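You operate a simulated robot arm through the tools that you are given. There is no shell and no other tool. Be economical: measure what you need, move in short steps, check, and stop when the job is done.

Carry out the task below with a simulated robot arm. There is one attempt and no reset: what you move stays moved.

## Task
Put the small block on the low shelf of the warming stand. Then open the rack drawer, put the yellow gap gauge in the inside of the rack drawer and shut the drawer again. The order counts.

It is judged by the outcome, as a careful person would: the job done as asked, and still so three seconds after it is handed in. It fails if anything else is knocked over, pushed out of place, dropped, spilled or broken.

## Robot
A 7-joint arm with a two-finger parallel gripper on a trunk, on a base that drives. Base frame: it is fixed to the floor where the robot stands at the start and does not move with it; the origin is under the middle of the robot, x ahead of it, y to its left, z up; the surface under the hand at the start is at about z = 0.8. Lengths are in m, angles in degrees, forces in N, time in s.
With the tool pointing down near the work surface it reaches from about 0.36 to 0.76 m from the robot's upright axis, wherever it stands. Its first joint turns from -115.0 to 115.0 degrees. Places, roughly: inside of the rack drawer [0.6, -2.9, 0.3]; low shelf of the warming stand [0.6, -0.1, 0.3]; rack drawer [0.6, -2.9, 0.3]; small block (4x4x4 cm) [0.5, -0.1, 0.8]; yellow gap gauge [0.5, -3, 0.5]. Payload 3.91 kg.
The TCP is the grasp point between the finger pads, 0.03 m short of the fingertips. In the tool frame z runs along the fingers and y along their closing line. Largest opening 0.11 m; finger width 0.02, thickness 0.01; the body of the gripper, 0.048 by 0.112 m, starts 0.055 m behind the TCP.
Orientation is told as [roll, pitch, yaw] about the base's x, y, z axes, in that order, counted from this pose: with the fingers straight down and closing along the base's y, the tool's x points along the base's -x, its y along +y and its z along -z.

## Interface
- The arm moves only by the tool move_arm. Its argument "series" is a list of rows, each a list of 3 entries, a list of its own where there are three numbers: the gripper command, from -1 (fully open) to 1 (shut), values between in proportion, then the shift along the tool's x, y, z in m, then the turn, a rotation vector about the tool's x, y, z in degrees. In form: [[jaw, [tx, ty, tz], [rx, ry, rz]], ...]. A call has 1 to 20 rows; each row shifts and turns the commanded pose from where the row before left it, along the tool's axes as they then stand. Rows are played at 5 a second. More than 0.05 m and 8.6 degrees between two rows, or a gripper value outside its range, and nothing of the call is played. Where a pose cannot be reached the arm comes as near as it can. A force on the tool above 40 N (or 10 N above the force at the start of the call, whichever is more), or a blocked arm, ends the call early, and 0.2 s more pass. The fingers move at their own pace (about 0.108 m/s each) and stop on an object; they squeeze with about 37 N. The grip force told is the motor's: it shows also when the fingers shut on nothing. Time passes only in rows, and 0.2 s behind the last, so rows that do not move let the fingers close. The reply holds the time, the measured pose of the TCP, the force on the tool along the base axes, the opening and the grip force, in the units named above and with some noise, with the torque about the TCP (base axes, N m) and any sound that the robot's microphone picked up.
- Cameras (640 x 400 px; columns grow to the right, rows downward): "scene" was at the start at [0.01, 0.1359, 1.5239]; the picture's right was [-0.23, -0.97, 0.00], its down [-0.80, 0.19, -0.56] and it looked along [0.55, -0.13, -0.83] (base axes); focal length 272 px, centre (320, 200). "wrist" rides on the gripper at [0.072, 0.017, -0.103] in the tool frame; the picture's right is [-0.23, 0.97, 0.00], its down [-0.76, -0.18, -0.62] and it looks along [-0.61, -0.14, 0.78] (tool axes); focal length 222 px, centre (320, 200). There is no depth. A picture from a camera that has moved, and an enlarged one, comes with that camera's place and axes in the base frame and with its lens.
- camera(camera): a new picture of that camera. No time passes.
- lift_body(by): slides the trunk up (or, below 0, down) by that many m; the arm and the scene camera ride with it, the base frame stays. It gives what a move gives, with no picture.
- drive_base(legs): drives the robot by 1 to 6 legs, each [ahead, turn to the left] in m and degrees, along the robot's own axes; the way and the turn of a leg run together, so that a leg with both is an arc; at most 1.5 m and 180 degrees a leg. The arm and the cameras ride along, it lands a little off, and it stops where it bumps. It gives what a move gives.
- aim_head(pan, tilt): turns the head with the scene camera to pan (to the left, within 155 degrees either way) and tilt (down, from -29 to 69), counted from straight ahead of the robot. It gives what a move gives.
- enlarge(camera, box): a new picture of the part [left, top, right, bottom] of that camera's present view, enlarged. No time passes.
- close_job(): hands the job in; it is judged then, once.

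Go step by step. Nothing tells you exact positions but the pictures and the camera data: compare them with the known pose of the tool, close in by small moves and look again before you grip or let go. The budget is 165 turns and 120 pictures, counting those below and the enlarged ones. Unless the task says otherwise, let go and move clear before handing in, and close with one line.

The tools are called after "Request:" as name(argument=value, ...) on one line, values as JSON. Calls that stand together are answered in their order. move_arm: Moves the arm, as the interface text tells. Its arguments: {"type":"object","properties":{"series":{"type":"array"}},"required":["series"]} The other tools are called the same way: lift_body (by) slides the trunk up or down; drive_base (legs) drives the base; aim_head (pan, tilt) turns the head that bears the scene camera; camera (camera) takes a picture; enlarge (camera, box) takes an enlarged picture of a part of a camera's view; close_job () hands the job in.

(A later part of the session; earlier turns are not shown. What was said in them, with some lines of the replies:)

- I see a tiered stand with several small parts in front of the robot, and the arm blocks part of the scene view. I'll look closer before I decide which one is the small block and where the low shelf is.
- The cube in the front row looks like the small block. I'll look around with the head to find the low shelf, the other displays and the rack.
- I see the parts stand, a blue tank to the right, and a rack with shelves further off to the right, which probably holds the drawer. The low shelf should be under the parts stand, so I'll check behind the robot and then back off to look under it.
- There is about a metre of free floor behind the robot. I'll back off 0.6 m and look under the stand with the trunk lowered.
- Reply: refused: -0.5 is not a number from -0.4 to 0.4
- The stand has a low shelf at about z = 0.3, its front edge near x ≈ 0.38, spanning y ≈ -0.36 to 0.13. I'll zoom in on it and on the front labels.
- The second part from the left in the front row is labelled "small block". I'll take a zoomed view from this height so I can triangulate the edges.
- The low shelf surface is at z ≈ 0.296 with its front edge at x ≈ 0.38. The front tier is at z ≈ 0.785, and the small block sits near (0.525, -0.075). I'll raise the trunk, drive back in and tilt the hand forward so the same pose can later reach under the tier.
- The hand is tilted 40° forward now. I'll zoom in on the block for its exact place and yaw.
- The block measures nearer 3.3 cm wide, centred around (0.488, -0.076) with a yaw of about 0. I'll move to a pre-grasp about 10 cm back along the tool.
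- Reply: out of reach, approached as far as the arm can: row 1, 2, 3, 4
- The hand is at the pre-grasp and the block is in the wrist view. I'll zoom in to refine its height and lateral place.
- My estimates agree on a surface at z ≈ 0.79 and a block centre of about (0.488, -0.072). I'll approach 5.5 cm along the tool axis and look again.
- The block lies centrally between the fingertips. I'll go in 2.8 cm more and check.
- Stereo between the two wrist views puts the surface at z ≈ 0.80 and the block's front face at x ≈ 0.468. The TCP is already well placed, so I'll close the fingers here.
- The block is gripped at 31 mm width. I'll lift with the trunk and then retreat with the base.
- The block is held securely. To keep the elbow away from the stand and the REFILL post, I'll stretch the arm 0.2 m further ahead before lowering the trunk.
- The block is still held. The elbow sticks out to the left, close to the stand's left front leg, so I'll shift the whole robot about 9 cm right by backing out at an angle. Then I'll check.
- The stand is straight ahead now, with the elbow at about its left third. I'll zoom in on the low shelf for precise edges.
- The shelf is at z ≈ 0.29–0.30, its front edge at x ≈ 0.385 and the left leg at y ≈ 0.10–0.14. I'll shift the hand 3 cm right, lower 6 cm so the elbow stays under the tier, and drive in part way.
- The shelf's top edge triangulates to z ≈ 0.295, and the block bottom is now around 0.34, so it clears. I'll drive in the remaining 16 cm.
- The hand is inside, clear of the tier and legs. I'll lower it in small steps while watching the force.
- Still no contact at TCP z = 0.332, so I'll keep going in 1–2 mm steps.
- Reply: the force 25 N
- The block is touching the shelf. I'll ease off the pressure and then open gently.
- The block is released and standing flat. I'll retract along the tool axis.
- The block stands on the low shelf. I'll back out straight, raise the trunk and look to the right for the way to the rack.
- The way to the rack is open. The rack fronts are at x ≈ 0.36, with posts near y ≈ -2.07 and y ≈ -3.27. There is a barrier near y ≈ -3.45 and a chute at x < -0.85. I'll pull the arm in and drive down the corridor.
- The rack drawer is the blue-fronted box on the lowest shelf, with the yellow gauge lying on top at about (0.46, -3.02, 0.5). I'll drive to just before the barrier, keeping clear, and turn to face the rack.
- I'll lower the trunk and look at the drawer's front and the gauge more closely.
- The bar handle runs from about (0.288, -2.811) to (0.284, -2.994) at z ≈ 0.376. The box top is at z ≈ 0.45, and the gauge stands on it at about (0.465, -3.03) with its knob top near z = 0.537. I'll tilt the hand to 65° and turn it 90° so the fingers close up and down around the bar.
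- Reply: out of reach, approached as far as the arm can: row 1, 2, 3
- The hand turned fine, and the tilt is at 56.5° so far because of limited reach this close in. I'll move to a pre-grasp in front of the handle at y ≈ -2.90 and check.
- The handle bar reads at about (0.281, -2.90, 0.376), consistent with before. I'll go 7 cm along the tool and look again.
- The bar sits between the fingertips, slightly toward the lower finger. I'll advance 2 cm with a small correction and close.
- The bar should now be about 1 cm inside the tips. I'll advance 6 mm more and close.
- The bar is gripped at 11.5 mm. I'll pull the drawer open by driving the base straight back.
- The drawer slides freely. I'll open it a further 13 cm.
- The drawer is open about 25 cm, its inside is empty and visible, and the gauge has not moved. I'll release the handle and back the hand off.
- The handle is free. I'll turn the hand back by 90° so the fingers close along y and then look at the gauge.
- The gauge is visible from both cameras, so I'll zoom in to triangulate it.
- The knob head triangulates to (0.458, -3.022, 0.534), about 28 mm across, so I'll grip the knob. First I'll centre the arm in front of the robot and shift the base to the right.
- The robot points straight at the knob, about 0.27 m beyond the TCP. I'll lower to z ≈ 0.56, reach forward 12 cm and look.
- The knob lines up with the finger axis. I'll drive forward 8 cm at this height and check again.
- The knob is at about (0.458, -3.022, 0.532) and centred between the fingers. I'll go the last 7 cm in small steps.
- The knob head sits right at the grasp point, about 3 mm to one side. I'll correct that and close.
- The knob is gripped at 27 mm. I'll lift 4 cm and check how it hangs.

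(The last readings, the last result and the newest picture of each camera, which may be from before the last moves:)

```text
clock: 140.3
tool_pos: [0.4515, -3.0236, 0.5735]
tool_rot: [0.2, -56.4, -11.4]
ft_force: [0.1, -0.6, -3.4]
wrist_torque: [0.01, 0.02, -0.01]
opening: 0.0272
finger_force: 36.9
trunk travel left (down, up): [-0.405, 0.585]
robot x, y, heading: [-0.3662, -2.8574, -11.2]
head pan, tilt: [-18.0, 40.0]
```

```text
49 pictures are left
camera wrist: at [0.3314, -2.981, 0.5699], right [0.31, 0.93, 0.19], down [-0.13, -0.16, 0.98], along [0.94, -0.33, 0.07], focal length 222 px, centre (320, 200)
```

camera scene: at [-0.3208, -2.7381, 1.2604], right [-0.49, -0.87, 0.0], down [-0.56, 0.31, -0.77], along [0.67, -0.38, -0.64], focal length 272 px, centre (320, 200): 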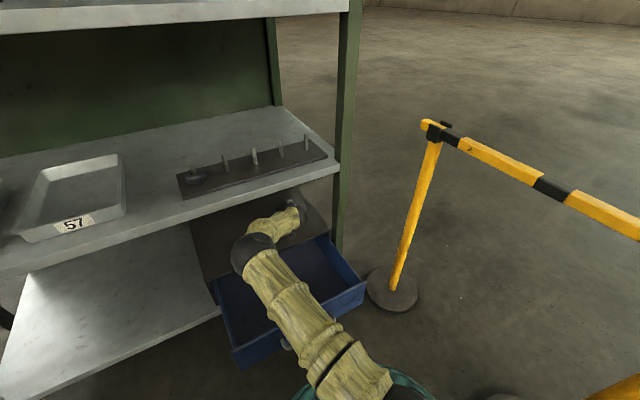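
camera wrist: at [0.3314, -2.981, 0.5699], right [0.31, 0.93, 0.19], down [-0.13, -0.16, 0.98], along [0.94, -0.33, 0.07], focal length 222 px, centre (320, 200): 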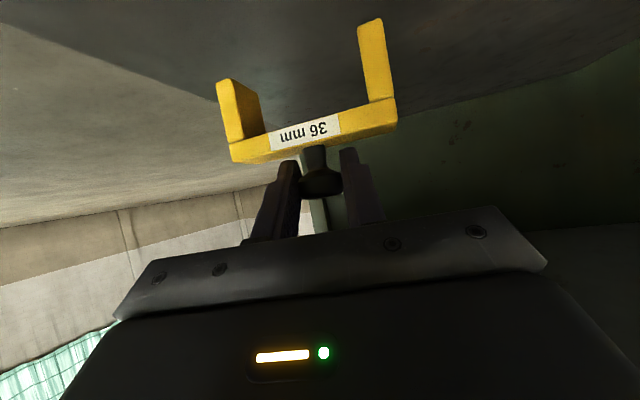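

The gauge hangs level and is clear of the box. I'll back up 18.5 cm so it comes over the open drawer, then look.

Request:
drive_base(legs=[[-0.185, 0]])

Request:
camera(camera="scene")

Request:
camera(camera="wrist")

```text
clock: 142.0
tool_pos: [0.2702, -2.9859, 0.5732]
tool_rot: [0.1, -56.4, -11.2]
ft_force: [0.9, 0.6, -2.8]
wrist_torque: [0.02, 0.0, -0.01]
opening: 0.0273
finger_force: 36.8
trunk travel left (down, up): [-0.405, 0.585]
robot x, y, heading: [-0.5493, -2.8214, -11.3]
head pan, tilt: [-18.0, 40.0]
```

```text
48 pictures are left
camera scene: at [-0.502, -2.7019, 1.3004], right [-0.49, -0.87, 0.0], down [-0.56, 0.31, -0.77], along [0.67, -0.37, -0.64], focal length 272 px, centre (320, 200)
```

scene: 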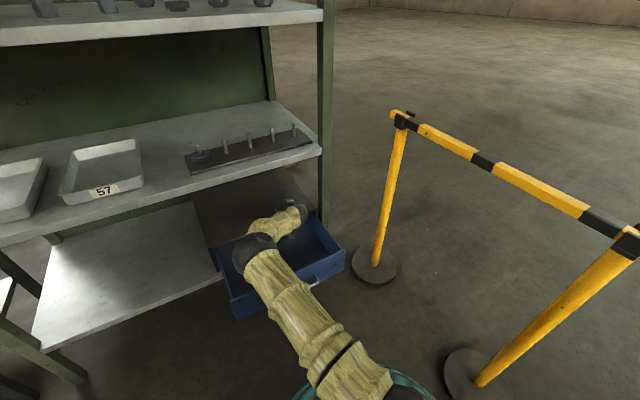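

```text
47 pictures are left
camera wrist: at [0.15, -2.9442, 0.5701], right [0.31, 0.93, 0.19], down [-0.13, -0.16, 0.98], along [0.94, -0.33, 0.07], focal length 222 px, centre (320, 200)
```

wrist: 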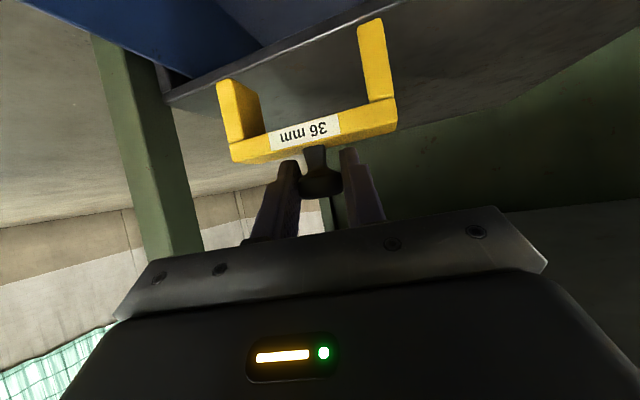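

The gauge is over the open drawer. I'll zoom in on the drawer to check its walls before lowering.

Request:
enlarge(camera="scene", box=[190, 160, 360, 330])

```text
2.35 times, centred on (275, 245) of scene
camera zoom: at [-0.502, -2.7019, 1.3004], right [-0.49, -0.87, 0.0], down [-0.56, 0.31, -0.77], along [0.67, -0.37, -0.64], focal length 639 px, centre (426, 94)
```

zoom: 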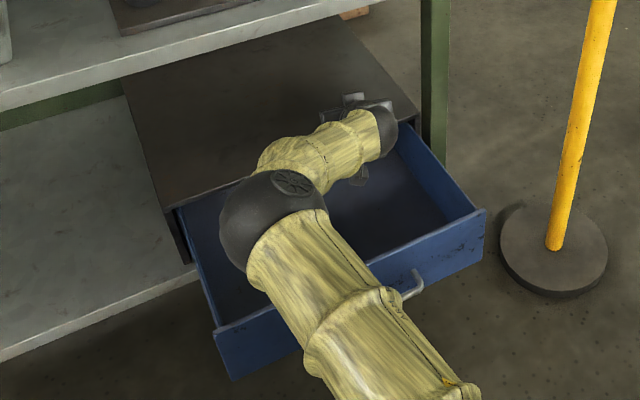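

The drawer panel is at x ≈ 0.075, with walls at y ≈ -2.67 and y ≈ -3.14, so everything clears. I'll lower 10 cm and look.

Request:
lift_body(by=-0.1)

Request:
camera(camera="wrist")

Request:
enlarge(camera="scene", box=[190, 160, 360, 330])

```text
clock: 143.3
tool_pos: [0.2689, -2.987, 0.4731]
tool_rot: [0.1, -56.3, -11.4]
ft_force: [-0.3, 0.4, -2.6]
wrist_torque: [0.01, 0.0, 0.02]
opening: 0.0268
finger_force: 36.7
trunk travel left (down, up): [-0.305, 0.685]
robot x, y, heading: [-0.5473, -2.8226, -11.1]
head pan, tilt: [-18.0, 40.0]
```

```text
45 pictures are left
camera wrist: at [0.1499, -2.9442, 0.4703], right [0.31, 0.93, 0.19], down [-0.13, -0.16, 0.98], along [0.94, -0.33, 0.07], focal length 222 px, centre (320, 200)
```

wrist: 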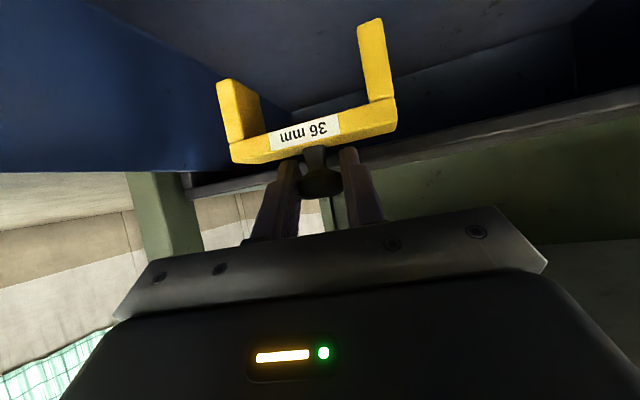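

```text
2.35 times, centred on (275, 245) of scene
camera zoom: at [-0.5022, -2.7018, 1.2004], right [-0.49, -0.87, 0.0], down [-0.56, 0.31, -0.77], along [0.67, -0.37, -0.64], focal length 639 px, centre (426, 94)
```

zoom: 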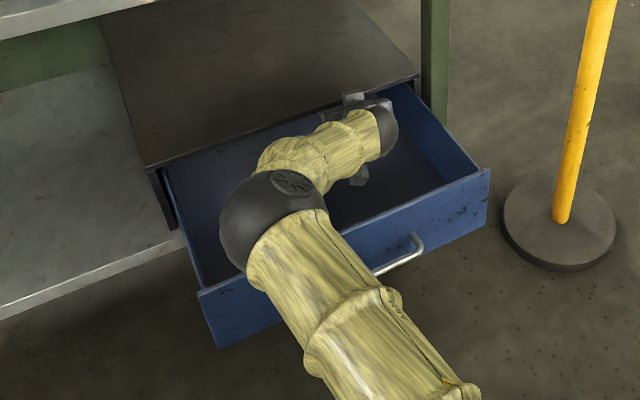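

Lowering further might bring the elbow down onto the drawer's front panel. I'll rise again, shorten the arm by 15 cm so the elbow bends higher, and bring the robot closer by the same amount.

Request:
lift_body(by=0.1)

Request:
move_arm(series=[[1, [0.0207, 0, -0.0312], [0, 0, 0]], [1, [0.0207, 0, -0.0312], [0, 0, 0]], [1, [0.0207, 0, -0.0312], [0, 0, 0]], [1, [0.0207, 0, -0.0312], [0, 0, 0]], [1, [0, 0, 0], [0, 0, 0]]])

Request:
drive_base(legs=[[0.15, 0]])

Request:
camera(camera="scene")

```text
clock: 144.7
tool_pos: [0.2699, -2.9865, 0.5737]
tool_rot: [0.1, -56.4, -11.2]
ft_force: [-0.1, 0.3, -2.8]
wrist_torque: [0.04, 0.03, -0.05]
opening: 0.0272
finger_force: 37.2
trunk travel left (down, up): [-0.405, 0.585]
robot x, y, heading: [-0.5482, -2.8205, -11.4]
head pan, tilt: [-18.0, 40.0]
```

```text
clock: 145.9
tool_pos: [0.1232, -2.9568, 0.5738]
tool_rot: [0.0, -56.4, -11.2]
ft_force: [0.0, -0.2, -2.5]
wrist_torque: [0.02, 0.04, 0.03]
opening: 0.0271
finger_force: 37.1
trunk travel left (down, up): [-0.405, 0.585]
robot x, y, heading: [-0.5479, -2.8203, -11.3]
head pan, tilt: [-18.0, 40.0]
```

```text
clock: 147.4
tool_pos: [0.2708, -2.9859, 0.5739]
tool_rot: [0.1, -56.4, -11.3]
ft_force: [0.1, -0.7, -2.8]
wrist_torque: [0.02, 0.02, -0.02]
opening: 0.0271
finger_force: 37.3
trunk travel left (down, up): [-0.405, 0.585]
robot x, y, heading: [-0.4003, -2.8508, -11.4]
head pan, tilt: [-18.0, 40.0]
```

```text
43 pictures are left
camera scene: at [-0.3543, -2.7314, 1.3004], right [-0.49, -0.87, 0.0], down [-0.56, 0.31, -0.77], along [0.67, -0.38, -0.64], focal length 272 px, centre (320, 200)
```

scene: 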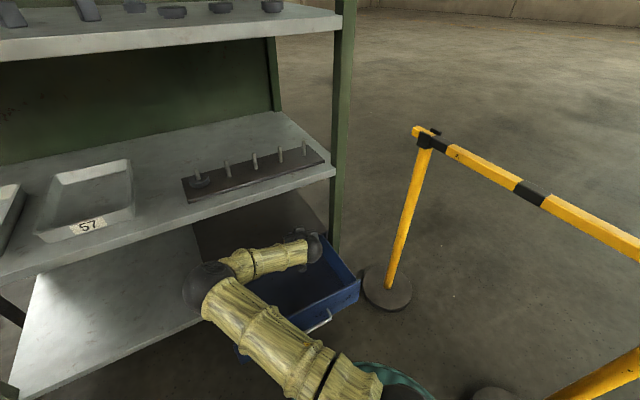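

The elbow now sits over the drawer's left wall. To get its true height I'll view it from a second head angle.

Request:
aim_head(pan=40, tilt=50)

Request:
camera(camera="scene")

Request:
aim_head(pan=-60, tilt=50)

Request:
camera(camera="scene")

```text
clock: 148.6
tool_pos: [0.2709, -2.9863, 0.5721]
tool_rot: [0.1, -56.5, -11.4]
ft_force: [0.6, -0.9, -2.9]
wrist_torque: [-0.01, 0.03, 0.01]
opening: 0.0268
finger_force: 37.4
trunk travel left (down, up): [-0.405, 0.585]
robot x, y, heading: [-0.4018, -2.848, -11.3]
head pan, tilt: [40.0, 50.0]
```

```text
42 pictures are left
camera scene: at [-0.3608, -2.6529, 1.2863], right [0.48, -0.88, 0.0], down [-0.67, -0.37, -0.64], along [0.56, 0.31, -0.77], focal length 272 px, centre (320, 200)
```

scene: 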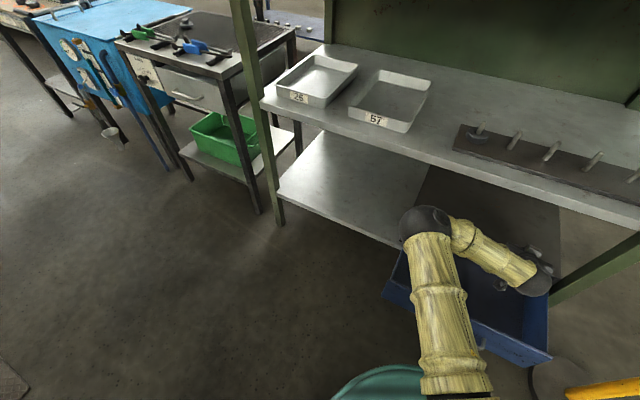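

```text
clock: 150.4
tool_pos: [0.2708, -2.9866, 0.5729]
tool_rot: [0.1, -56.4, -11.3]
ft_force: [0.0, 0.3, -2.8]
wrist_torque: [-0.02, 0.03, -0.03]
opening: 0.027
finger_force: 37.4
trunk travel left (down, up): [-0.405, 0.585]
robot x, y, heading: [-0.3979, -2.8477, -11.2]
head pan, tilt: [-60.0, 50.0]
```

```text
41 pictures are left
camera scene: at [-0.4037, -2.7627, 1.2863], right [-0.95, -0.32, 0.0], down [-0.25, 0.73, -0.64], along [0.21, -0.61, -0.77], focal length 272 px, centre (320, 200)
```

scene: 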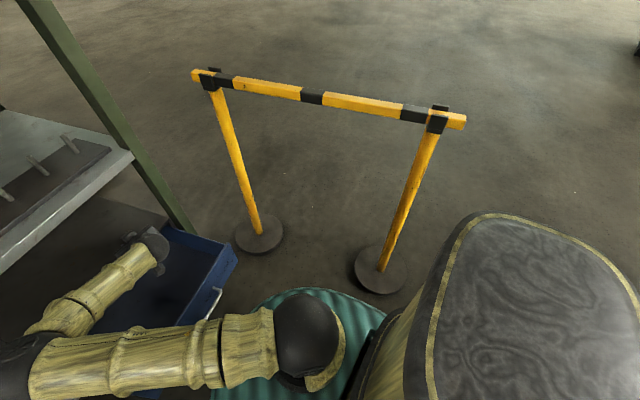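

The elbow is really at about (0.02, -2.69, 0.825), 25 cm above the TCP, so there is ample clearance. I'll lower now.

Request:
lift_body(by=-0.15)

Request:
aim_head(pan=-5, tilt=50)

Request:
camera(camera="wrist")

Request:
camera(camera="scene")

```text
clock: 152.1
tool_pos: [0.2708, -2.9869, 0.4232]
tool_rot: [0.1, -56.4, -11.3]
ft_force: [0.5, -0.1, -1.9]
wrist_torque: [0.0, 0.02, 0.01]
opening: 0.0269
finger_force: 36.6
trunk travel left (down, up): [-0.255, 0.735]
robot x, y, heading: [-0.4004, -2.8524, -11.4]
head pan, tilt: [-60.0, 50.0]
```

```text
clock: 153.4
tool_pos: [0.2716, -2.9863, 0.4233]
tool_rot: [0.1, -56.3, -11.3]
ft_force: [0.2, -0.1, -2.1]
wrist_torque: [0.03, 0.01, 0.0]
opening: 0.0268
finger_force: 37.0
trunk travel left (down, up): [-0.255, 0.735]
robot x, y, heading: [-0.4018, -2.8467, -11.2]
head pan, tilt: [-5.0, 50.0]
```

```text
40 pictures are left
camera wrist: at [0.151, -2.9442, 0.4197], right [0.31, 0.93, 0.19], down [-0.13, -0.16, 0.98], along [0.94, -0.33, 0.07], focal length 222 px, centre (320, 200)
```

wrist: 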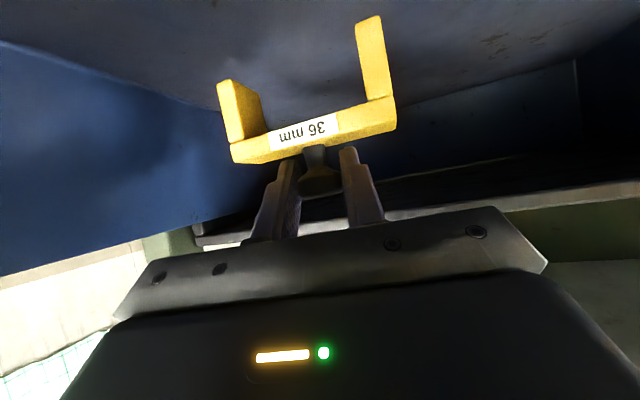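

```text
39 pictures are left
camera scene: at [-0.3545, -2.7115, 1.1362], right [-0.28, -0.96, 0.0], down [-0.74, 0.22, -0.64], along [0.62, -0.18, -0.77], focal length 272 px, centre (320, 200)
```

scene: 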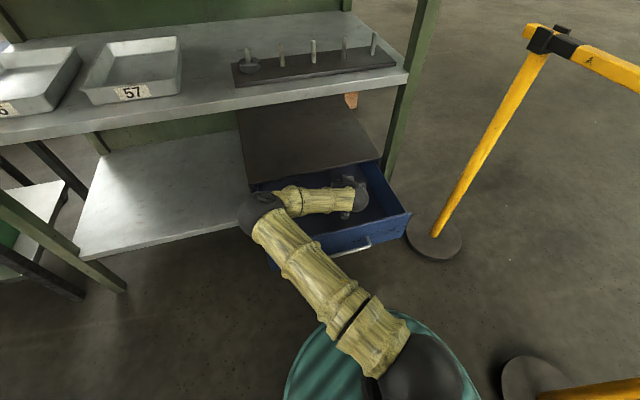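

The gauge is down between the drawer walls. I'll keep lowering in small steps and watch for contact.

Request:
move_arm(series=[[1, [0.0083, 0, 0.0055], [0, 0, 0]], [1, [0.0042, 0, 0.0028], [0, 0, 0]], [1, [0, 0, 0], [0, 0, 0]]])

Request:
move_arm(series=[[1, [0.0042, 0, 0.0028], [0, 0, 0]], [1, [0, 0, 0], [0, 0, 0]]])

Request:
enlarge(camera="wrist", box=[180, 0, 420, 200])

```text
clock: 154.2
tool_pos: [0.2713, -2.9864, 0.4081]
tool_rot: [0.2, -56.4, -11.3]
ft_force: [0.5, 0.2, -3.3]
wrist_torque: [0.01, 0.03, 0.01]
opening: 0.027
finger_force: 37.3
trunk travel left (down, up): [-0.255, 0.735]
robot x, y, heading: [-0.401, -2.8492, -11.4]
head pan, tilt: [-5.0, 50.0]
```

```text
clock: 154.8
tool_pos: [0.2706, -2.9858, 0.4036]
tool_rot: [0.2, -56.3, -11.4]
ft_force: [0.3, -0.6, -2.9]
wrist_torque: [0.03, -0.02, -0.05]
opening: 0.0269
finger_force: 37.5
trunk travel left (down, up): [-0.255, 0.735]
robot x, y, heading: [-0.398, -2.8478, -11.3]
head pan, tilt: [-5.0, 50.0]
```

```text
2.00 times, centred on (300, 100) of wrist
camera zoom: at [0.1506, -2.944, 0.3998], right [0.31, 0.93, 0.19], down [-0.13, -0.16, 0.98], along [0.94, -0.33, 0.07], focal length 444 px, centre (360, 400)
```

zoom: 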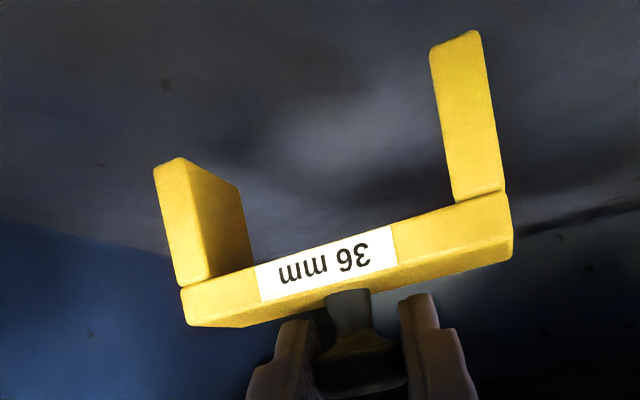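

Request:
move_arm(series=[[1, [0.0025, 0, 0.0017], [0, 0, 0]], [1, [0, 0, 0], [0, 0, 0]]])

Request:
move_arm(series=[[1, [0.0025, 0, 0.0017], [0, 0, 0]], [1, [0, 0, 0], [0, 0, 0]]])

Request:
move_arm(series=[[1, [0.0017, 0, 0.0011], [0, 0, 0]], [1, [0, 0, 0], [0, 0, 0]]])

```text
clock: 155.4
tool_pos: [0.2713, -2.9863, 0.3985]
tool_rot: [0.0, -56.5, -11.3]
ft_force: [-0.1, 0.7, -2.3]
wrist_torque: [0.02, 0.0, 0.02]
opening: 0.0272
finger_force: 37.5
trunk travel left (down, up): [-0.255, 0.735]
robot x, y, heading: [-0.4013, -2.8534, -11.2]
head pan, tilt: [-5.0, 50.0]
```

```text
clock: 156.0
tool_pos: [0.2704, -2.9871, 0.3968]
tool_rot: [0.1, -56.3, -11.4]
ft_force: [0.5, 0.1, -2.3]
wrist_torque: [-0.02, 0.03, 0.03]
opening: 0.027
finger_force: 36.8
trunk travel left (down, up): [-0.255, 0.735]
robot x, y, heading: [-0.4008, -2.8523, -11.3]
head pan, tilt: [-5.0, 50.0]
```

```text
clock: 156.6
tool_pos: [0.2715, -2.9865, 0.3942]
tool_rot: [0.2, -56.5, -11.4]
ft_force: [0.0, 0.0, -2.4]
wrist_torque: [0.03, 0.0, -0.01]
opening: 0.0267
finger_force: 36.8
trunk travel left (down, up): [-0.255, 0.735]
robot x, y, heading: [-0.3969, -2.852, -11.1]
head pan, tilt: [-5.0, 50.0]
```

No contact yet at 0.394, so I'll continue in 2 mm steps.

Request:
move_arm(series=[[1, [0.0017, 0, 0.0011], [0, 0, 0]], [1, [0, 0, 0], [0, 0, 0]]])

Request:
move_arm(series=[[1, [0.0017, 0, 0.0011], [0, 0, 0]], [1, [0, 0, 0], [0, 0, 0]]])

Request:
move_arm(series=[[1, [0.0017, 0, 0.0011], [0, 0, 0]], [1, [0, 0, 0], [0, 0, 0]]])

Request:
enlarge(camera="wrist", box=[180, 0, 420, 200])

```text
clock: 157.2
tool_pos: [0.2714, -2.9867, 0.3922]
tool_rot: [0.1, -56.3, -11.3]
ft_force: [-0.4, -1.1, -3.2]
wrist_torque: [0.0, 0.0, 0.03]
opening: 0.0269
finger_force: 38.0
trunk travel left (down, up): [-0.255, 0.735]
robot x, y, heading: [-0.4, -2.8507, -11.4]
head pan, tilt: [-5.0, 50.0]
```

```text
clock: 157.8
tool_pos: [0.2715, -2.9864, 0.3939]
tool_rot: [0.1, -56.3, -11.3]
ft_force: [-0.3, 0.0, -2.3]
wrist_torque: [0.0, 0.02, -0.01]
opening: 0.0267
finger_force: 36.4
trunk travel left (down, up): [-0.255, 0.735]
robot x, y, heading: [-0.4001, -2.8501, -11.4]
head pan, tilt: [-5.0, 50.0]
```

```text
clock: 158.4
tool_pos: [0.2709, -2.9872, 0.393]
tool_rot: [0.0, -56.2, -11.3]
ft_force: [0.0, 0.1, -2.9]
wrist_torque: [0.01, 0.04, -0.01]
opening: 0.0264
finger_force: 37.5
out of reach, approached as far as the arm can: row 1
trunk travel left (down, up): [-0.255, 0.735]
robot x, y, heading: [-0.4024, -2.8513, -11.4]
head pan, tilt: [-5.0, 50.0]
```

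```text
2.00 times, centred on (300, 100) of wrist
camera zoom: at [0.1511, -2.9443, 0.3902], right [0.31, 0.93, 0.19], down [-0.13, -0.16, 0.98], along [0.94, -0.33, 0.07], focal length 444 px, centre (360, 400)
```

zoom: 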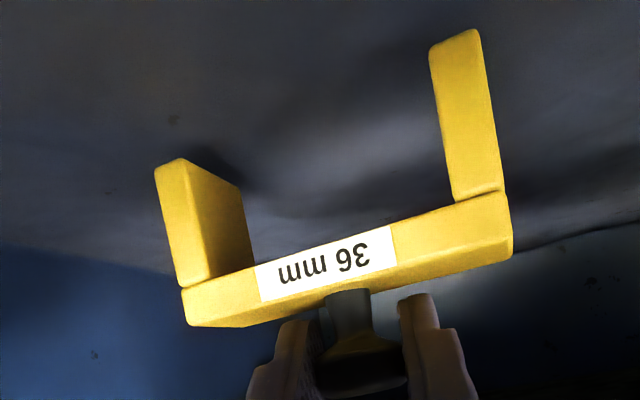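

The arm is at a joint limit for going lower, so I'll use the trunk for the last bit.

Request:
lift_body(by=-0.004)

Request:
lift_body(by=-0.003)

Request:
lift_body(by=-0.003)

```text
clock: 158.9
tool_pos: [0.2717, -2.9857, 0.3877]
tool_rot: [0.2, -56.2, -11.2]
ft_force: [0.2, 0.1, -1.9]
wrist_torque: [0.01, -0.01, -0.01]
opening: 0.0267
finger_force: 37.0
trunk travel left (down, up): [-0.251, 0.739]
robot x, y, heading: [-0.3994, -2.8516, -11.4]
head pan, tilt: [-5.0, 50.0]
```

```text
clock: 159.4
tool_pos: [0.2698, -2.9873, 0.3876]
tool_rot: [0.0, -56.4, -11.4]
ft_force: [0.8, -0.3, 3.2]
wrist_torque: [0.21, -0.15, -0.05]
opening: 0.0267
finger_force: 36.8
trunk travel left (down, up): [-0.248, 0.742]
robot x, y, heading: [-0.3989, -2.851, -11.4]
head pan, tilt: [-5.0, 50.0]
```

```text
clock: 159.9
tool_pos: [0.2718, -2.9872, 0.3881]
tool_rot: [0.1, -56.7, -11.4]
ft_force: [0.7, -0.6, 20.1]
wrist_torque: [0.22, 0.11, -0.15]
opening: 0.0265
finger_force: 37.3
trunk travel left (down, up): [-0.245, 0.745]
robot x, y, heading: [-0.4002, -2.8524, -11.2]
head pan, tilt: [-5.0, 50.0]
```

The gauge is on the drawer floor. I'll ease off the pressure and open gently.

Request:
lift_body(by=0.003)

Request:
move_arm(series=[[0.45, [0, 0, 0], [0, 0, 0]], [0.3, [0, 0, 0], [0, 0, 0]], [0.15, [0, 0, 0], [0, 0, 0]], [0, [0, 0, 0], [0, 0, 0]], [0, [0, 0, 0], [0, 0, 0]]])

Request:
enlarge(camera="wrist", box=[180, 0, 420, 200])

```text
clock: 160.5
tool_pos: [0.271, -2.9866, 0.3867]
tool_rot: [0.0, -56.4, -11.2]
ft_force: [0.0, -1.6, 15.0]
wrist_torque: [-0.09, -0.32, -0.15]
opening: 0.0267
finger_force: 37.3
trunk travel left (down, up): [-0.248, 0.742]
robot x, y, heading: [-0.3995, -2.8517, -11.5]
head pan, tilt: [-5.0, 50.0]
```

```text
clock: 161.7
tool_pos: [0.2717, -2.9869, 0.3871]
tool_rot: [0.1, -56.3, -11.3]
ft_force: [1.1, 3.5, 9.2]
wrist_torque: [-0.18, -0.1, 0.15]
opening: 0.053
finger_force: 0.0
trunk travel left (down, up): [-0.248, 0.742]
robot x, y, heading: [-0.3991, -2.8514, -11.3]
head pan, tilt: [-5.0, 50.0]
```

```text
2.00 times, centred on (300, 100) of wrist
camera zoom: at [0.1509, -2.9441, 0.3837], right [0.31, 0.93, 0.19], down [-0.13, -0.16, 0.98], along [0.94, -0.33, 0.07], focal length 444 px, centre (360, 400)
```

zoom: 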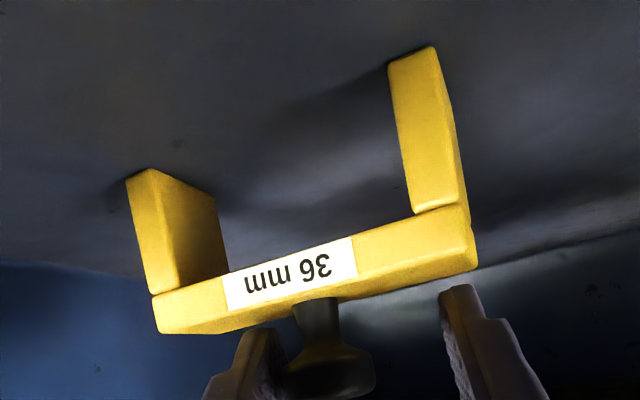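

The gauge stands upright and is free. I'll open a bit more and lift straight up with the trunk.

Request:
move_arm(series=[[-0.2, [0, 0, 0], [0, 0, 0]], [-0.35, [0, 0, 0], [0, 0, 0]], [-0.35, [0, 0, 0], [0, 0, 0]]])

Request:
lift_body(by=0.03)

Request:
enlarge(camera="wrist", box=[180, 0, 420, 200])

```text
clock: 162.5
tool_pos: [0.2698, -2.9862, 0.386]
tool_rot: [0.1, -56.3, -11.3]
ft_force: [0.0, 3.2, 7.9]
wrist_torque: [-0.25, -0.08, 0.03]
opening: 0.0727
finger_force: 0.1
trunk travel left (down, up): [-0.248, 0.742]
robot x, y, heading: [-0.4011, -2.8538, -11.1]
head pan, tilt: [-5.0, 50.0]
```

```text
clock: 163.2
tool_pos: [0.2709, -2.9863, 0.4163]
tool_rot: [0.1, -56.3, -11.3]
ft_force: [0.8, -0.8, -1.0]
wrist_torque: [-0.03, -0.01, -0.02]
opening: 0.0741
finger_force: 0.1
trunk travel left (down, up): [-0.278, 0.712]
robot x, y, heading: [-0.4007, -2.8482, -11.2]
head pan, tilt: [-5.0, 50.0]
```

```text
2.00 times, centred on (300, 100) of wrist
camera zoom: at [0.151, -2.9443, 0.4132], right [0.31, 0.93, 0.19], down [-0.13, -0.16, 0.98], along [0.94, -0.33, 0.07], focal length 444 px, centre (360, 400)
```

zoom: 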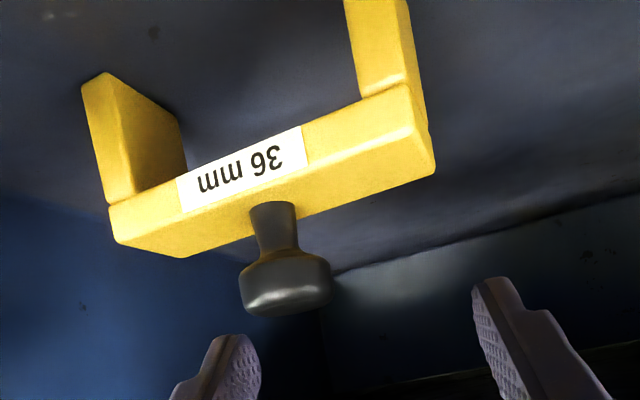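

The gauge stands well inside the drawer. I'll lift clear, back away, straighten up and look into the drawer.

Request:
lift_body(by=0.17)

Request:
drive_base(legs=[[-0.34, 0], [0, 11.3]])

Request:
aim_head(pan=-15, tilt=40)

Request:
camera(camera="scene")

Request:
camera(camera="wrist")

```text
clock: 165.1
tool_pos: [0.271, -2.9886, 0.586]
tool_rot: [0.1, -56.3, -11.2]
ft_force: [0.0, -0.4, 0.8]
wrist_torque: [0.02, 0.01, 0.03]
opening: 0.0745
finger_force: 0.1
trunk travel left (down, up): [-0.448, 0.542]
robot x, y, heading: [-0.3997, -2.8479, -11.3]
head pan, tilt: [-5.0, 50.0]
```

```text
clock: 168.6
tool_pos: [-0.0479, -2.7848, 0.586]
tool_rot: [0.1, -56.4, 0.2]
ft_force: [0.4, -0.2, -0.7]
wrist_torque: [0.0, 0.03, -0.01]
opening: 0.0743
finger_force: 0.0
trunk travel left (down, up): [-0.448, 0.542]
robot x, y, heading: [-0.7327, -2.7849, 0.1]
head pan, tilt: [-5.0, 50.0]
```

```text
clock: 169.3
tool_pos: [-0.0478, -2.7843, 0.5853]
tool_rot: [0.1, -56.3, 0.1]
ft_force: [0.5, -0.5, 0.2]
wrist_torque: [-0.01, 0.03, -0.01]
opening: 0.0745
finger_force: 0.1
trunk travel left (down, up): [-0.448, 0.542]
robot x, y, heading: [-0.7318, -2.7872, 0.3]
head pan, tilt: [-15.0, 40.0]
```

```text
34 pictures are left
camera scene: at [-0.7105, -2.6543, 1.3434], right [-0.26, -0.97, 0.0], down [-0.62, 0.16, -0.77], along [0.74, -0.2, -0.64], focal length 272 px, centre (320, 200)
```

scene: 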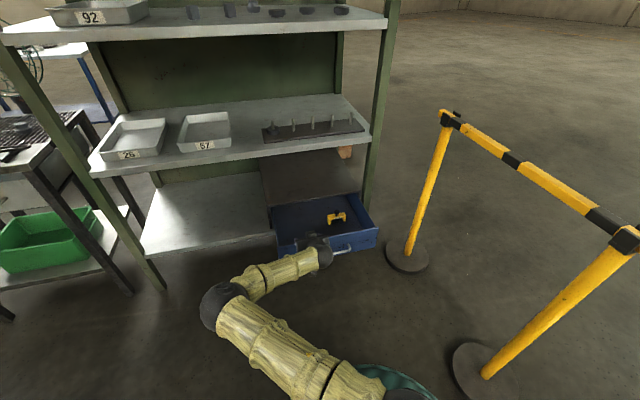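

```text
33 pictures are left
camera wrist: at [-0.1735, -2.7675, 0.5833], right [0.12, 0.97, 0.19], down [-0.1, -0.18, 0.98], along [0.99, -0.14, 0.07], focal length 222 px, centre (320, 200)
```

wrist: 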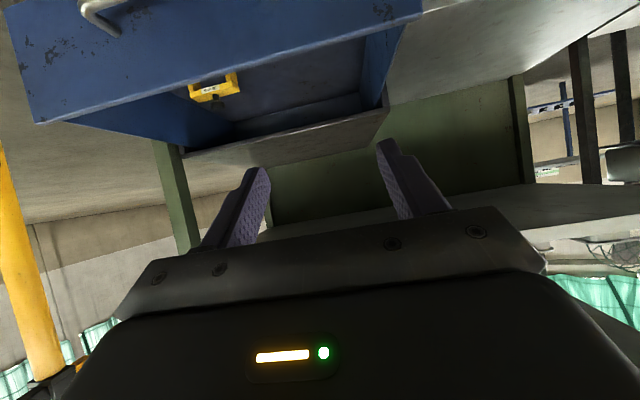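

The gauge stands in the drawer, clear of its edges. I'll shut the fingers, centre the fist on the drawer at y ≈ -2.90, and lower it to z ≈ 0.43 so the tips meet the panel above the handle.

Request:
move_arm(series=[[0.3, [0, -0.029, 0], [0, 0, 0]], [0.6, [0, -0.029, 0], [0, 0, 0]], [1, [0, -0.029, 0], [0, 0, 0]], [1, [0, -0.029, 0], [0, 0, 0]], [1, [0, 0, 0], [0, 0, 0]]])

Request:
lift_body(by=-0.157)

Request:
camera(camera="wrist")

Request:
camera(camera="scene")

```text
clock: 170.5
tool_pos: [-0.0466, -2.9019, 0.5861]
tool_rot: [0.1, -56.3, 0.1]
ft_force: [-0.6, 0.5, 0.4]
wrist_torque: [0.0, -0.01, 0.0]
opening: 0.0
finger_force: 37.0
trunk travel left (down, up): [-0.448, 0.542]
robot x, y, heading: [-0.7309, -2.784, 0.3]
head pan, tilt: [-15.0, 40.0]
```

```text
clock: 172.3
tool_pos: [-0.0483, -2.9014, 0.4283]
tool_rot: [0.1, -56.2, 0.1]
ft_force: [0.4, 0.1, 0.2]
wrist_torque: [-0.01, -0.01, -0.03]
opening: 0.0
finger_force: 36.9
trunk travel left (down, up): [-0.291, 0.699]
robot x, y, heading: [-0.7359, -2.7841, 0.4]
head pan, tilt: [-15.0, 40.0]
```

```text
32 pictures are left
camera wrist: at [-0.1734, -2.8835, 0.4255], right [0.12, 0.97, 0.19], down [-0.1, -0.18, 0.98], along [0.99, -0.14, 0.07], focal length 222 px, centre (320, 200)
```

wrist: 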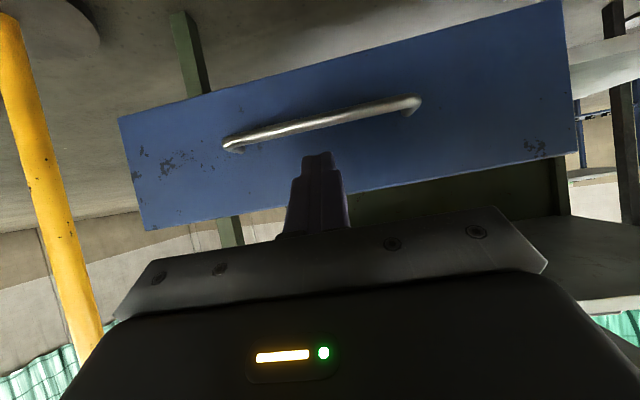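

```text
31 pictures are left
camera scene: at [-0.7105, -2.6544, 1.1865], right [-0.26, -0.97, 0.0], down [-0.62, 0.16, -0.77], along [0.74, -0.2, -0.64], focal length 272 px, centre (320, 200)
```

scene: 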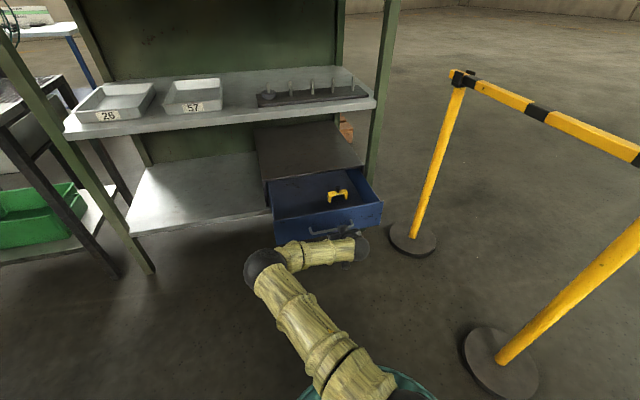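

The fist points at the panel just above the bar. I'll approach to near contact and then push in with short drives.

Request:
drive_base(legs=[[0.085, 0]])

Request:
drive_base(legs=[[0.06, 0]])

Request:
camera(camera="wrist")

Request:
camera(camera="scene")

```text
clock: 173.5
tool_pos: [0.0363, -2.9001, 0.4285]
tool_rot: [0.1, -56.4, 0.1]
ft_force: [0.6, -0.4, -0.3]
wrist_torque: [0.0, -0.02, -0.01]
opening: 0.0
finger_force: 36.9
trunk travel left (down, up): [-0.291, 0.699]
robot x, y, heading: [-0.6476, -2.7851, 0.3]
head pan, tilt: [-15.0, 40.0]
```

```text
clock: 174.5
tool_pos: [0.0985, -2.9019, 0.4288]
tool_rot: [0.1, -56.3, 0.2]
ft_force: [0.8, 0.6, -0.1]
wrist_torque: [0.01, 0.02, -0.01]
opening: 0.0
finger_force: 36.9
trunk travel left (down, up): [-0.291, 0.699]
robot x, y, heading: [-0.5915, -2.7829, 0.4]
head pan, tilt: [-15.0, 40.0]
```

```text
30 pictures are left
camera wrist: at [-0.028, -2.8829, 0.4254], right [0.12, 0.97, 0.19], down [-0.1, -0.18, 0.98], along [0.99, -0.14, 0.07], focal length 222 px, centre (320, 200)
```

wrist: 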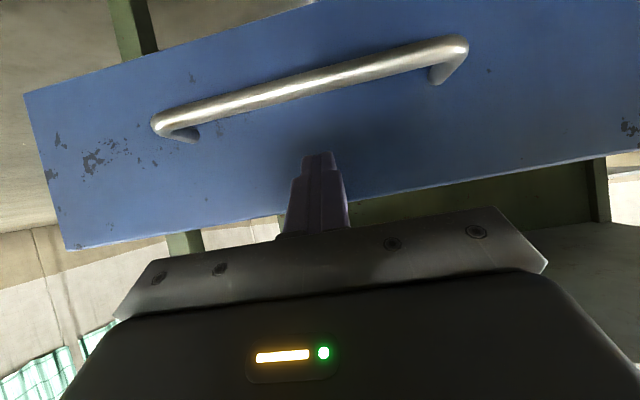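

```text
29 pictures are left
camera scene: at [-0.5652, -2.6539, 1.1864], right [-0.26, -0.97, 0.0], down [-0.62, 0.16, -0.77], along [0.74, -0.2, -0.64], focal length 272 px, centre (320, 200)
```

scene: 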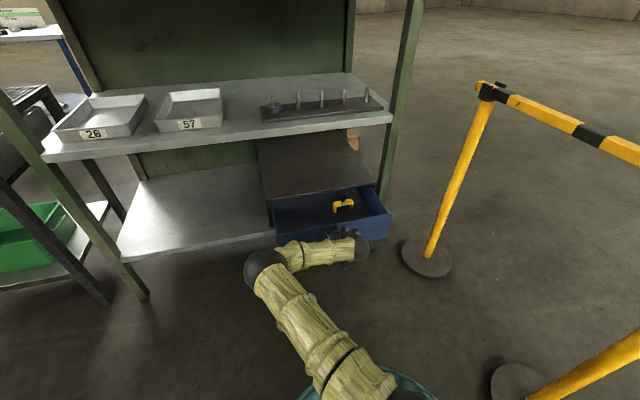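

The drawer is moving in smoothly and the gauge still stands. I'll keep pushing.

Request:
drive_base(legs=[[0.08, 0]])

Request:
drive_base(legs=[[0.06, 0]])

Request:
camera(camera="scene")

Request:
camera(camera="wrist")

```text
clock: 175.6
tool_pos: [0.1781, -2.9001, 0.4279]
tool_rot: [0.1, -56.3, -0.1]
ft_force: [0.2, 0.2, 0.6]
wrist_torque: [0.02, 0.04, 0.0]
opening: 0.0002
finger_force: 36.7
trunk travel left (down, up): [-0.291, 0.699]
robot x, y, heading: [-0.5041, -2.7831, 0.3]
head pan, tilt: [-15.0, 40.0]
```

```text
clock: 176.7
tool_pos: [0.2397, -2.9015, 0.4284]
tool_rot: [0.2, -56.4, 0.1]
ft_force: [0.2, 0.5, 0.0]
wrist_torque: [-0.03, -0.01, 0.02]
opening: 0.0003
finger_force: 37.1
trunk travel left (down, up): [-0.291, 0.699]
robot x, y, heading: [-0.447, -2.7867, 0.2]
head pan, tilt: [-15.0, 40.0]
```

```text
28 pictures are left
camera scene: at [-0.4241, -2.6536, 1.1864], right [-0.26, -0.97, 0.0], down [-0.62, 0.16, -0.77], along [0.74, -0.2, -0.64], focal length 272 px, centre (320, 200)
```

scene: 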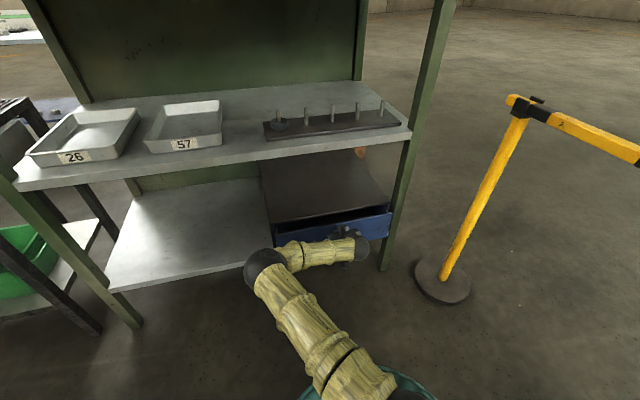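

```text
27 pictures are left
camera wrist: at [0.113, -2.8828, 0.4253], right [0.12, 0.97, 0.19], down [-0.1, -0.18, 0.98], along [0.99, -0.14, 0.07], focal length 222 px, centre (320, 200)
```

wrist: 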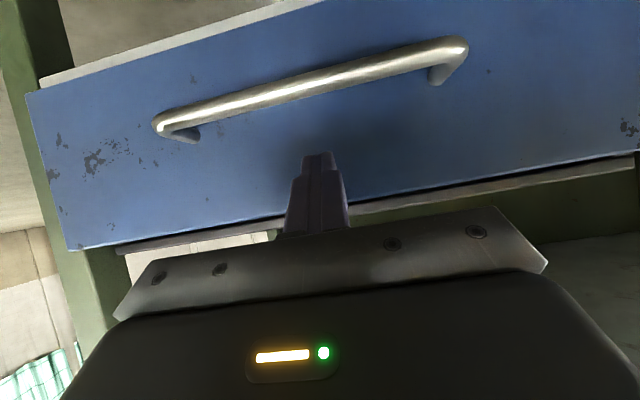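

About 5–6 cm remain. I'll finish with the arm in small steps to feel the end stop.

Request:
move_arm(series=[[1, [-0.0066, 0, 0.01], [0, 0, 0]], [1, [-0.0066, 0, 0.01], [0, 0, 0]], [1, [-0.0066, 0, 0.01], [0, 0, 0]], [1, [0, 0, 0], [0, 0, 0]]])

Request:
move_arm(series=[[1, [-0.0044, 0, 0.0067], [0, 0, 0]], [1, [-0.0028, 0, 0.0042], [0, 0, 0]], [1, [0, 0, 0], [0, 0, 0]]])

Request:
camera(camera="wrist")

Request:
enlarge(camera="scene", box=[250, 140, 410, 270])

```text
clock: 177.7
tool_pos: [0.2746, -2.9013, 0.4288]
tool_rot: [0.0, -56.3, 0.0]
ft_force: [-0.2, -0.2, -0.4]
wrist_torque: [0.02, -0.01, 0.02]
opening: 0.0
finger_force: 37.0
trunk travel left (down, up): [-0.291, 0.699]
robot x, y, heading: [-0.4475, -2.7836, 0.0]
head pan, tilt: [-15.0, 40.0]
```

```text
clock: 178.5
tool_pos: [0.286, -2.9001, 0.428]
tool_rot: [0.0, -56.2, 0.0]
ft_force: [-27.5, 4.6, 4.5]
wrist_torque: [0.33, 0.1, 0.16]
opening: 0.0
finger_force: 37.0
trunk travel left (down, up): [-0.291, 0.699]
robot x, y, heading: [-0.4474, -2.7827, 0.1]
head pan, tilt: [-15.0, 40.0]
```

```text
26 pictures are left
camera wrist: at [0.16, -2.8829, 0.4252], right [0.13, 0.97, 0.19], down [-0.09, -0.18, 0.98], along [0.99, -0.14, 0.07], focal length 222 px, centre (320, 200)
```

wrist: 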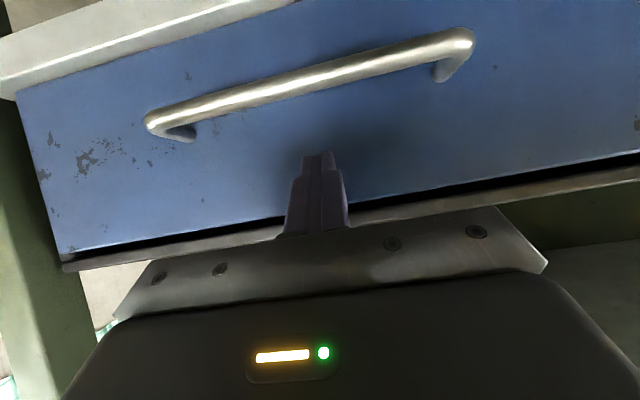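

```text
3.08 times, centred on (330, 205) of scene
camera zoom: at [-0.426, -2.6534, 1.1865], right [-0.26, -0.97, 0.0], down [-0.62, 0.16, -0.77], along [0.74, -0.2, -0.64], focal length 836 px, centre (289, 185)
```

zoom: 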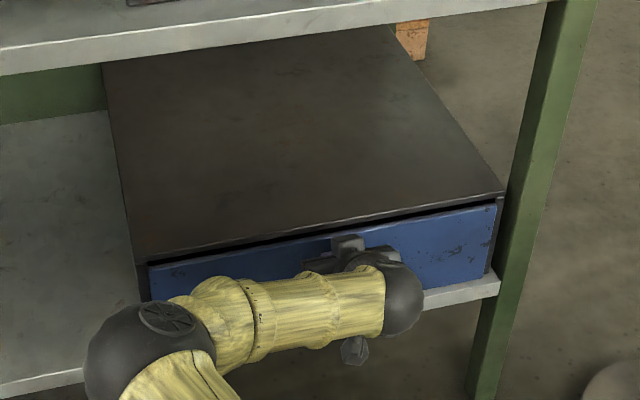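

The resistance rose to 27 N at the end, which looks like the stop. I'll press slightly more to confirm.

Request:
move_arm(series=[[1, [-0.0017, 0, 0.0025], [0, 0, 0]], [1, [0, 0, 0], [0, 0, 0]]])

Request:
move_arm(series=[[1, [0.0221, 0, -0.0333], [0, 0, 0]], [1, [0.0221, 0, -0.0333], [0, 0, 0]], [1, [0.0221, 0, -0.0333], [0, 0, 0]], [1, [0, 0, 0], [0, 0, 0]]])

Request:
drive_base(legs=[[-0.2, 0]])

Request:
camera(camera="wrist")

Request:
camera(camera="scene")

```text
clock: 178.8
tool_pos: [0.2866, -2.9009, 0.4277]
tool_rot: [0.0, -56.0, 0.0]
ft_force: [-11.0, 1.3, 5.0]
wrist_torque: [0.05, -0.05, 0.06]
opening: 0.0
finger_force: 37.1
trunk travel left (down, up): [-0.291, 0.699]
robot x, y, heading: [-0.4441, -2.7833, 0.0]
head pan, tilt: [-15.0, 40.0]
stopped in row 1: the force on the tool passed its limit at 47 N (the readings are from after the stop); the commanded pose is now the measured one
```

```text
clock: 179.8
tool_pos: [0.1663, -2.9012, 0.4283]
tool_rot: [0.1, -56.1, 0.0]
ft_force: [-1.3, 0.1, 0.0]
wrist_torque: [-0.02, -0.01, 0.0]
opening: 0.0
finger_force: 36.8
trunk travel left (down, up): [-0.291, 0.699]
robot x, y, heading: [-0.4486, -2.7796, 0.0]
head pan, tilt: [-15.0, 40.0]
```

```text
clock: 181.6
tool_pos: [-0.0344, -2.9018, 0.4283]
tool_rot: [0.1, -56.0, -0.1]
ft_force: [0.0, 0.0, 0.7]
wrist_torque: [0.01, 0.0, -0.03]
opening: 0.0
finger_force: 36.7
trunk travel left (down, up): [-0.291, 0.699]
robot x, y, heading: [-0.6489, -2.7861, 0.3]
head pan, tilt: [-15.0, 40.0]
```

```text
24 pictures are left
camera wrist: at [-0.1601, -2.8845, 0.4257], right [0.13, 0.97, 0.19], down [-0.09, -0.18, 0.98], along [0.99, -0.14, 0.07], focal length 222 px, centre (320, 200)
```

wrist: 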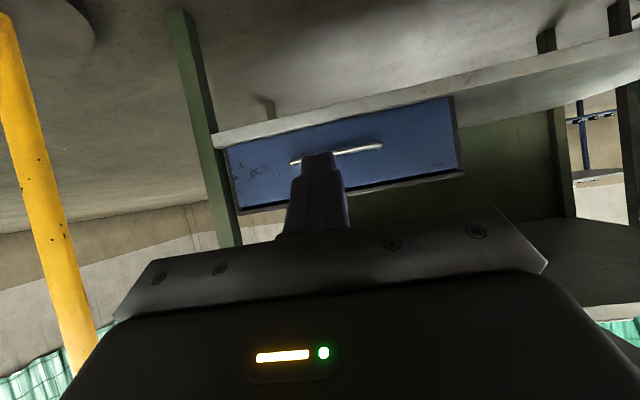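

```text
23 pictures are left
camera scene: at [-0.6251, -2.654, 1.1864], right [-0.26, -0.97, 0.0], down [-0.62, 0.17, -0.77], along [0.74, -0.2, -0.64], focal length 272 px, centre (320, 200)
```

scene: 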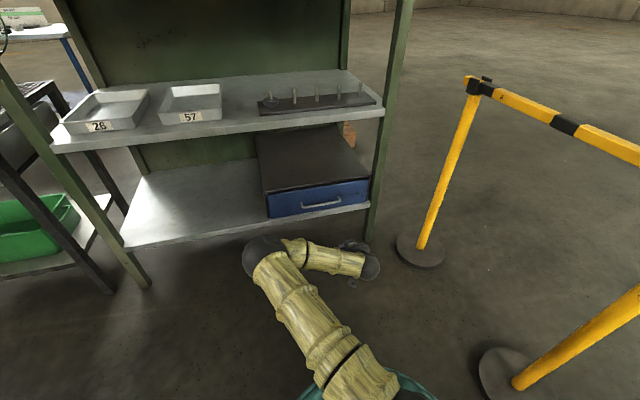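

A zoom will confirm the drawer is flush and shut.

Request:
enlarge(camera="scene", box=[240, 120, 400, 230])

```text
3.64 times, centred on (320, 175) of scene
camera zoom: at [-0.6251, -2.654, 1.1864], right [-0.26, -0.97, 0.0], down [-0.62, 0.17, -0.77], along [0.74, -0.2, -0.64], focal length 988 px, centre (320, 291)
```

zoom: 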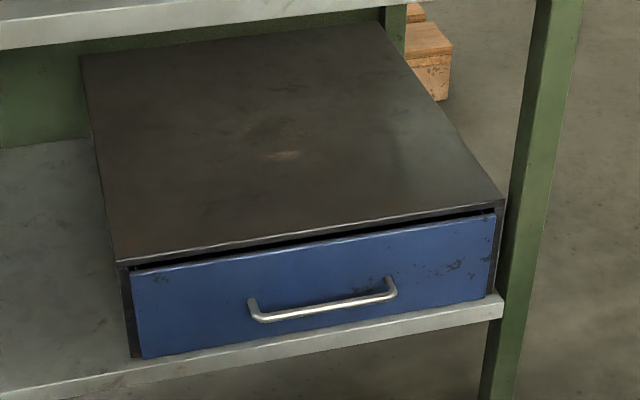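

The drawer is shut, looking as it did at the start. The gauge is inside, the block is on the low shelf, and the hand is clear, so I'm handing in.

Request:
close_job()

```text
The job is handed in.
```

The small block is on the low shelf of the warming stand. After that, I put the yellow gap gauge in the rack drawer and shut the drawer.
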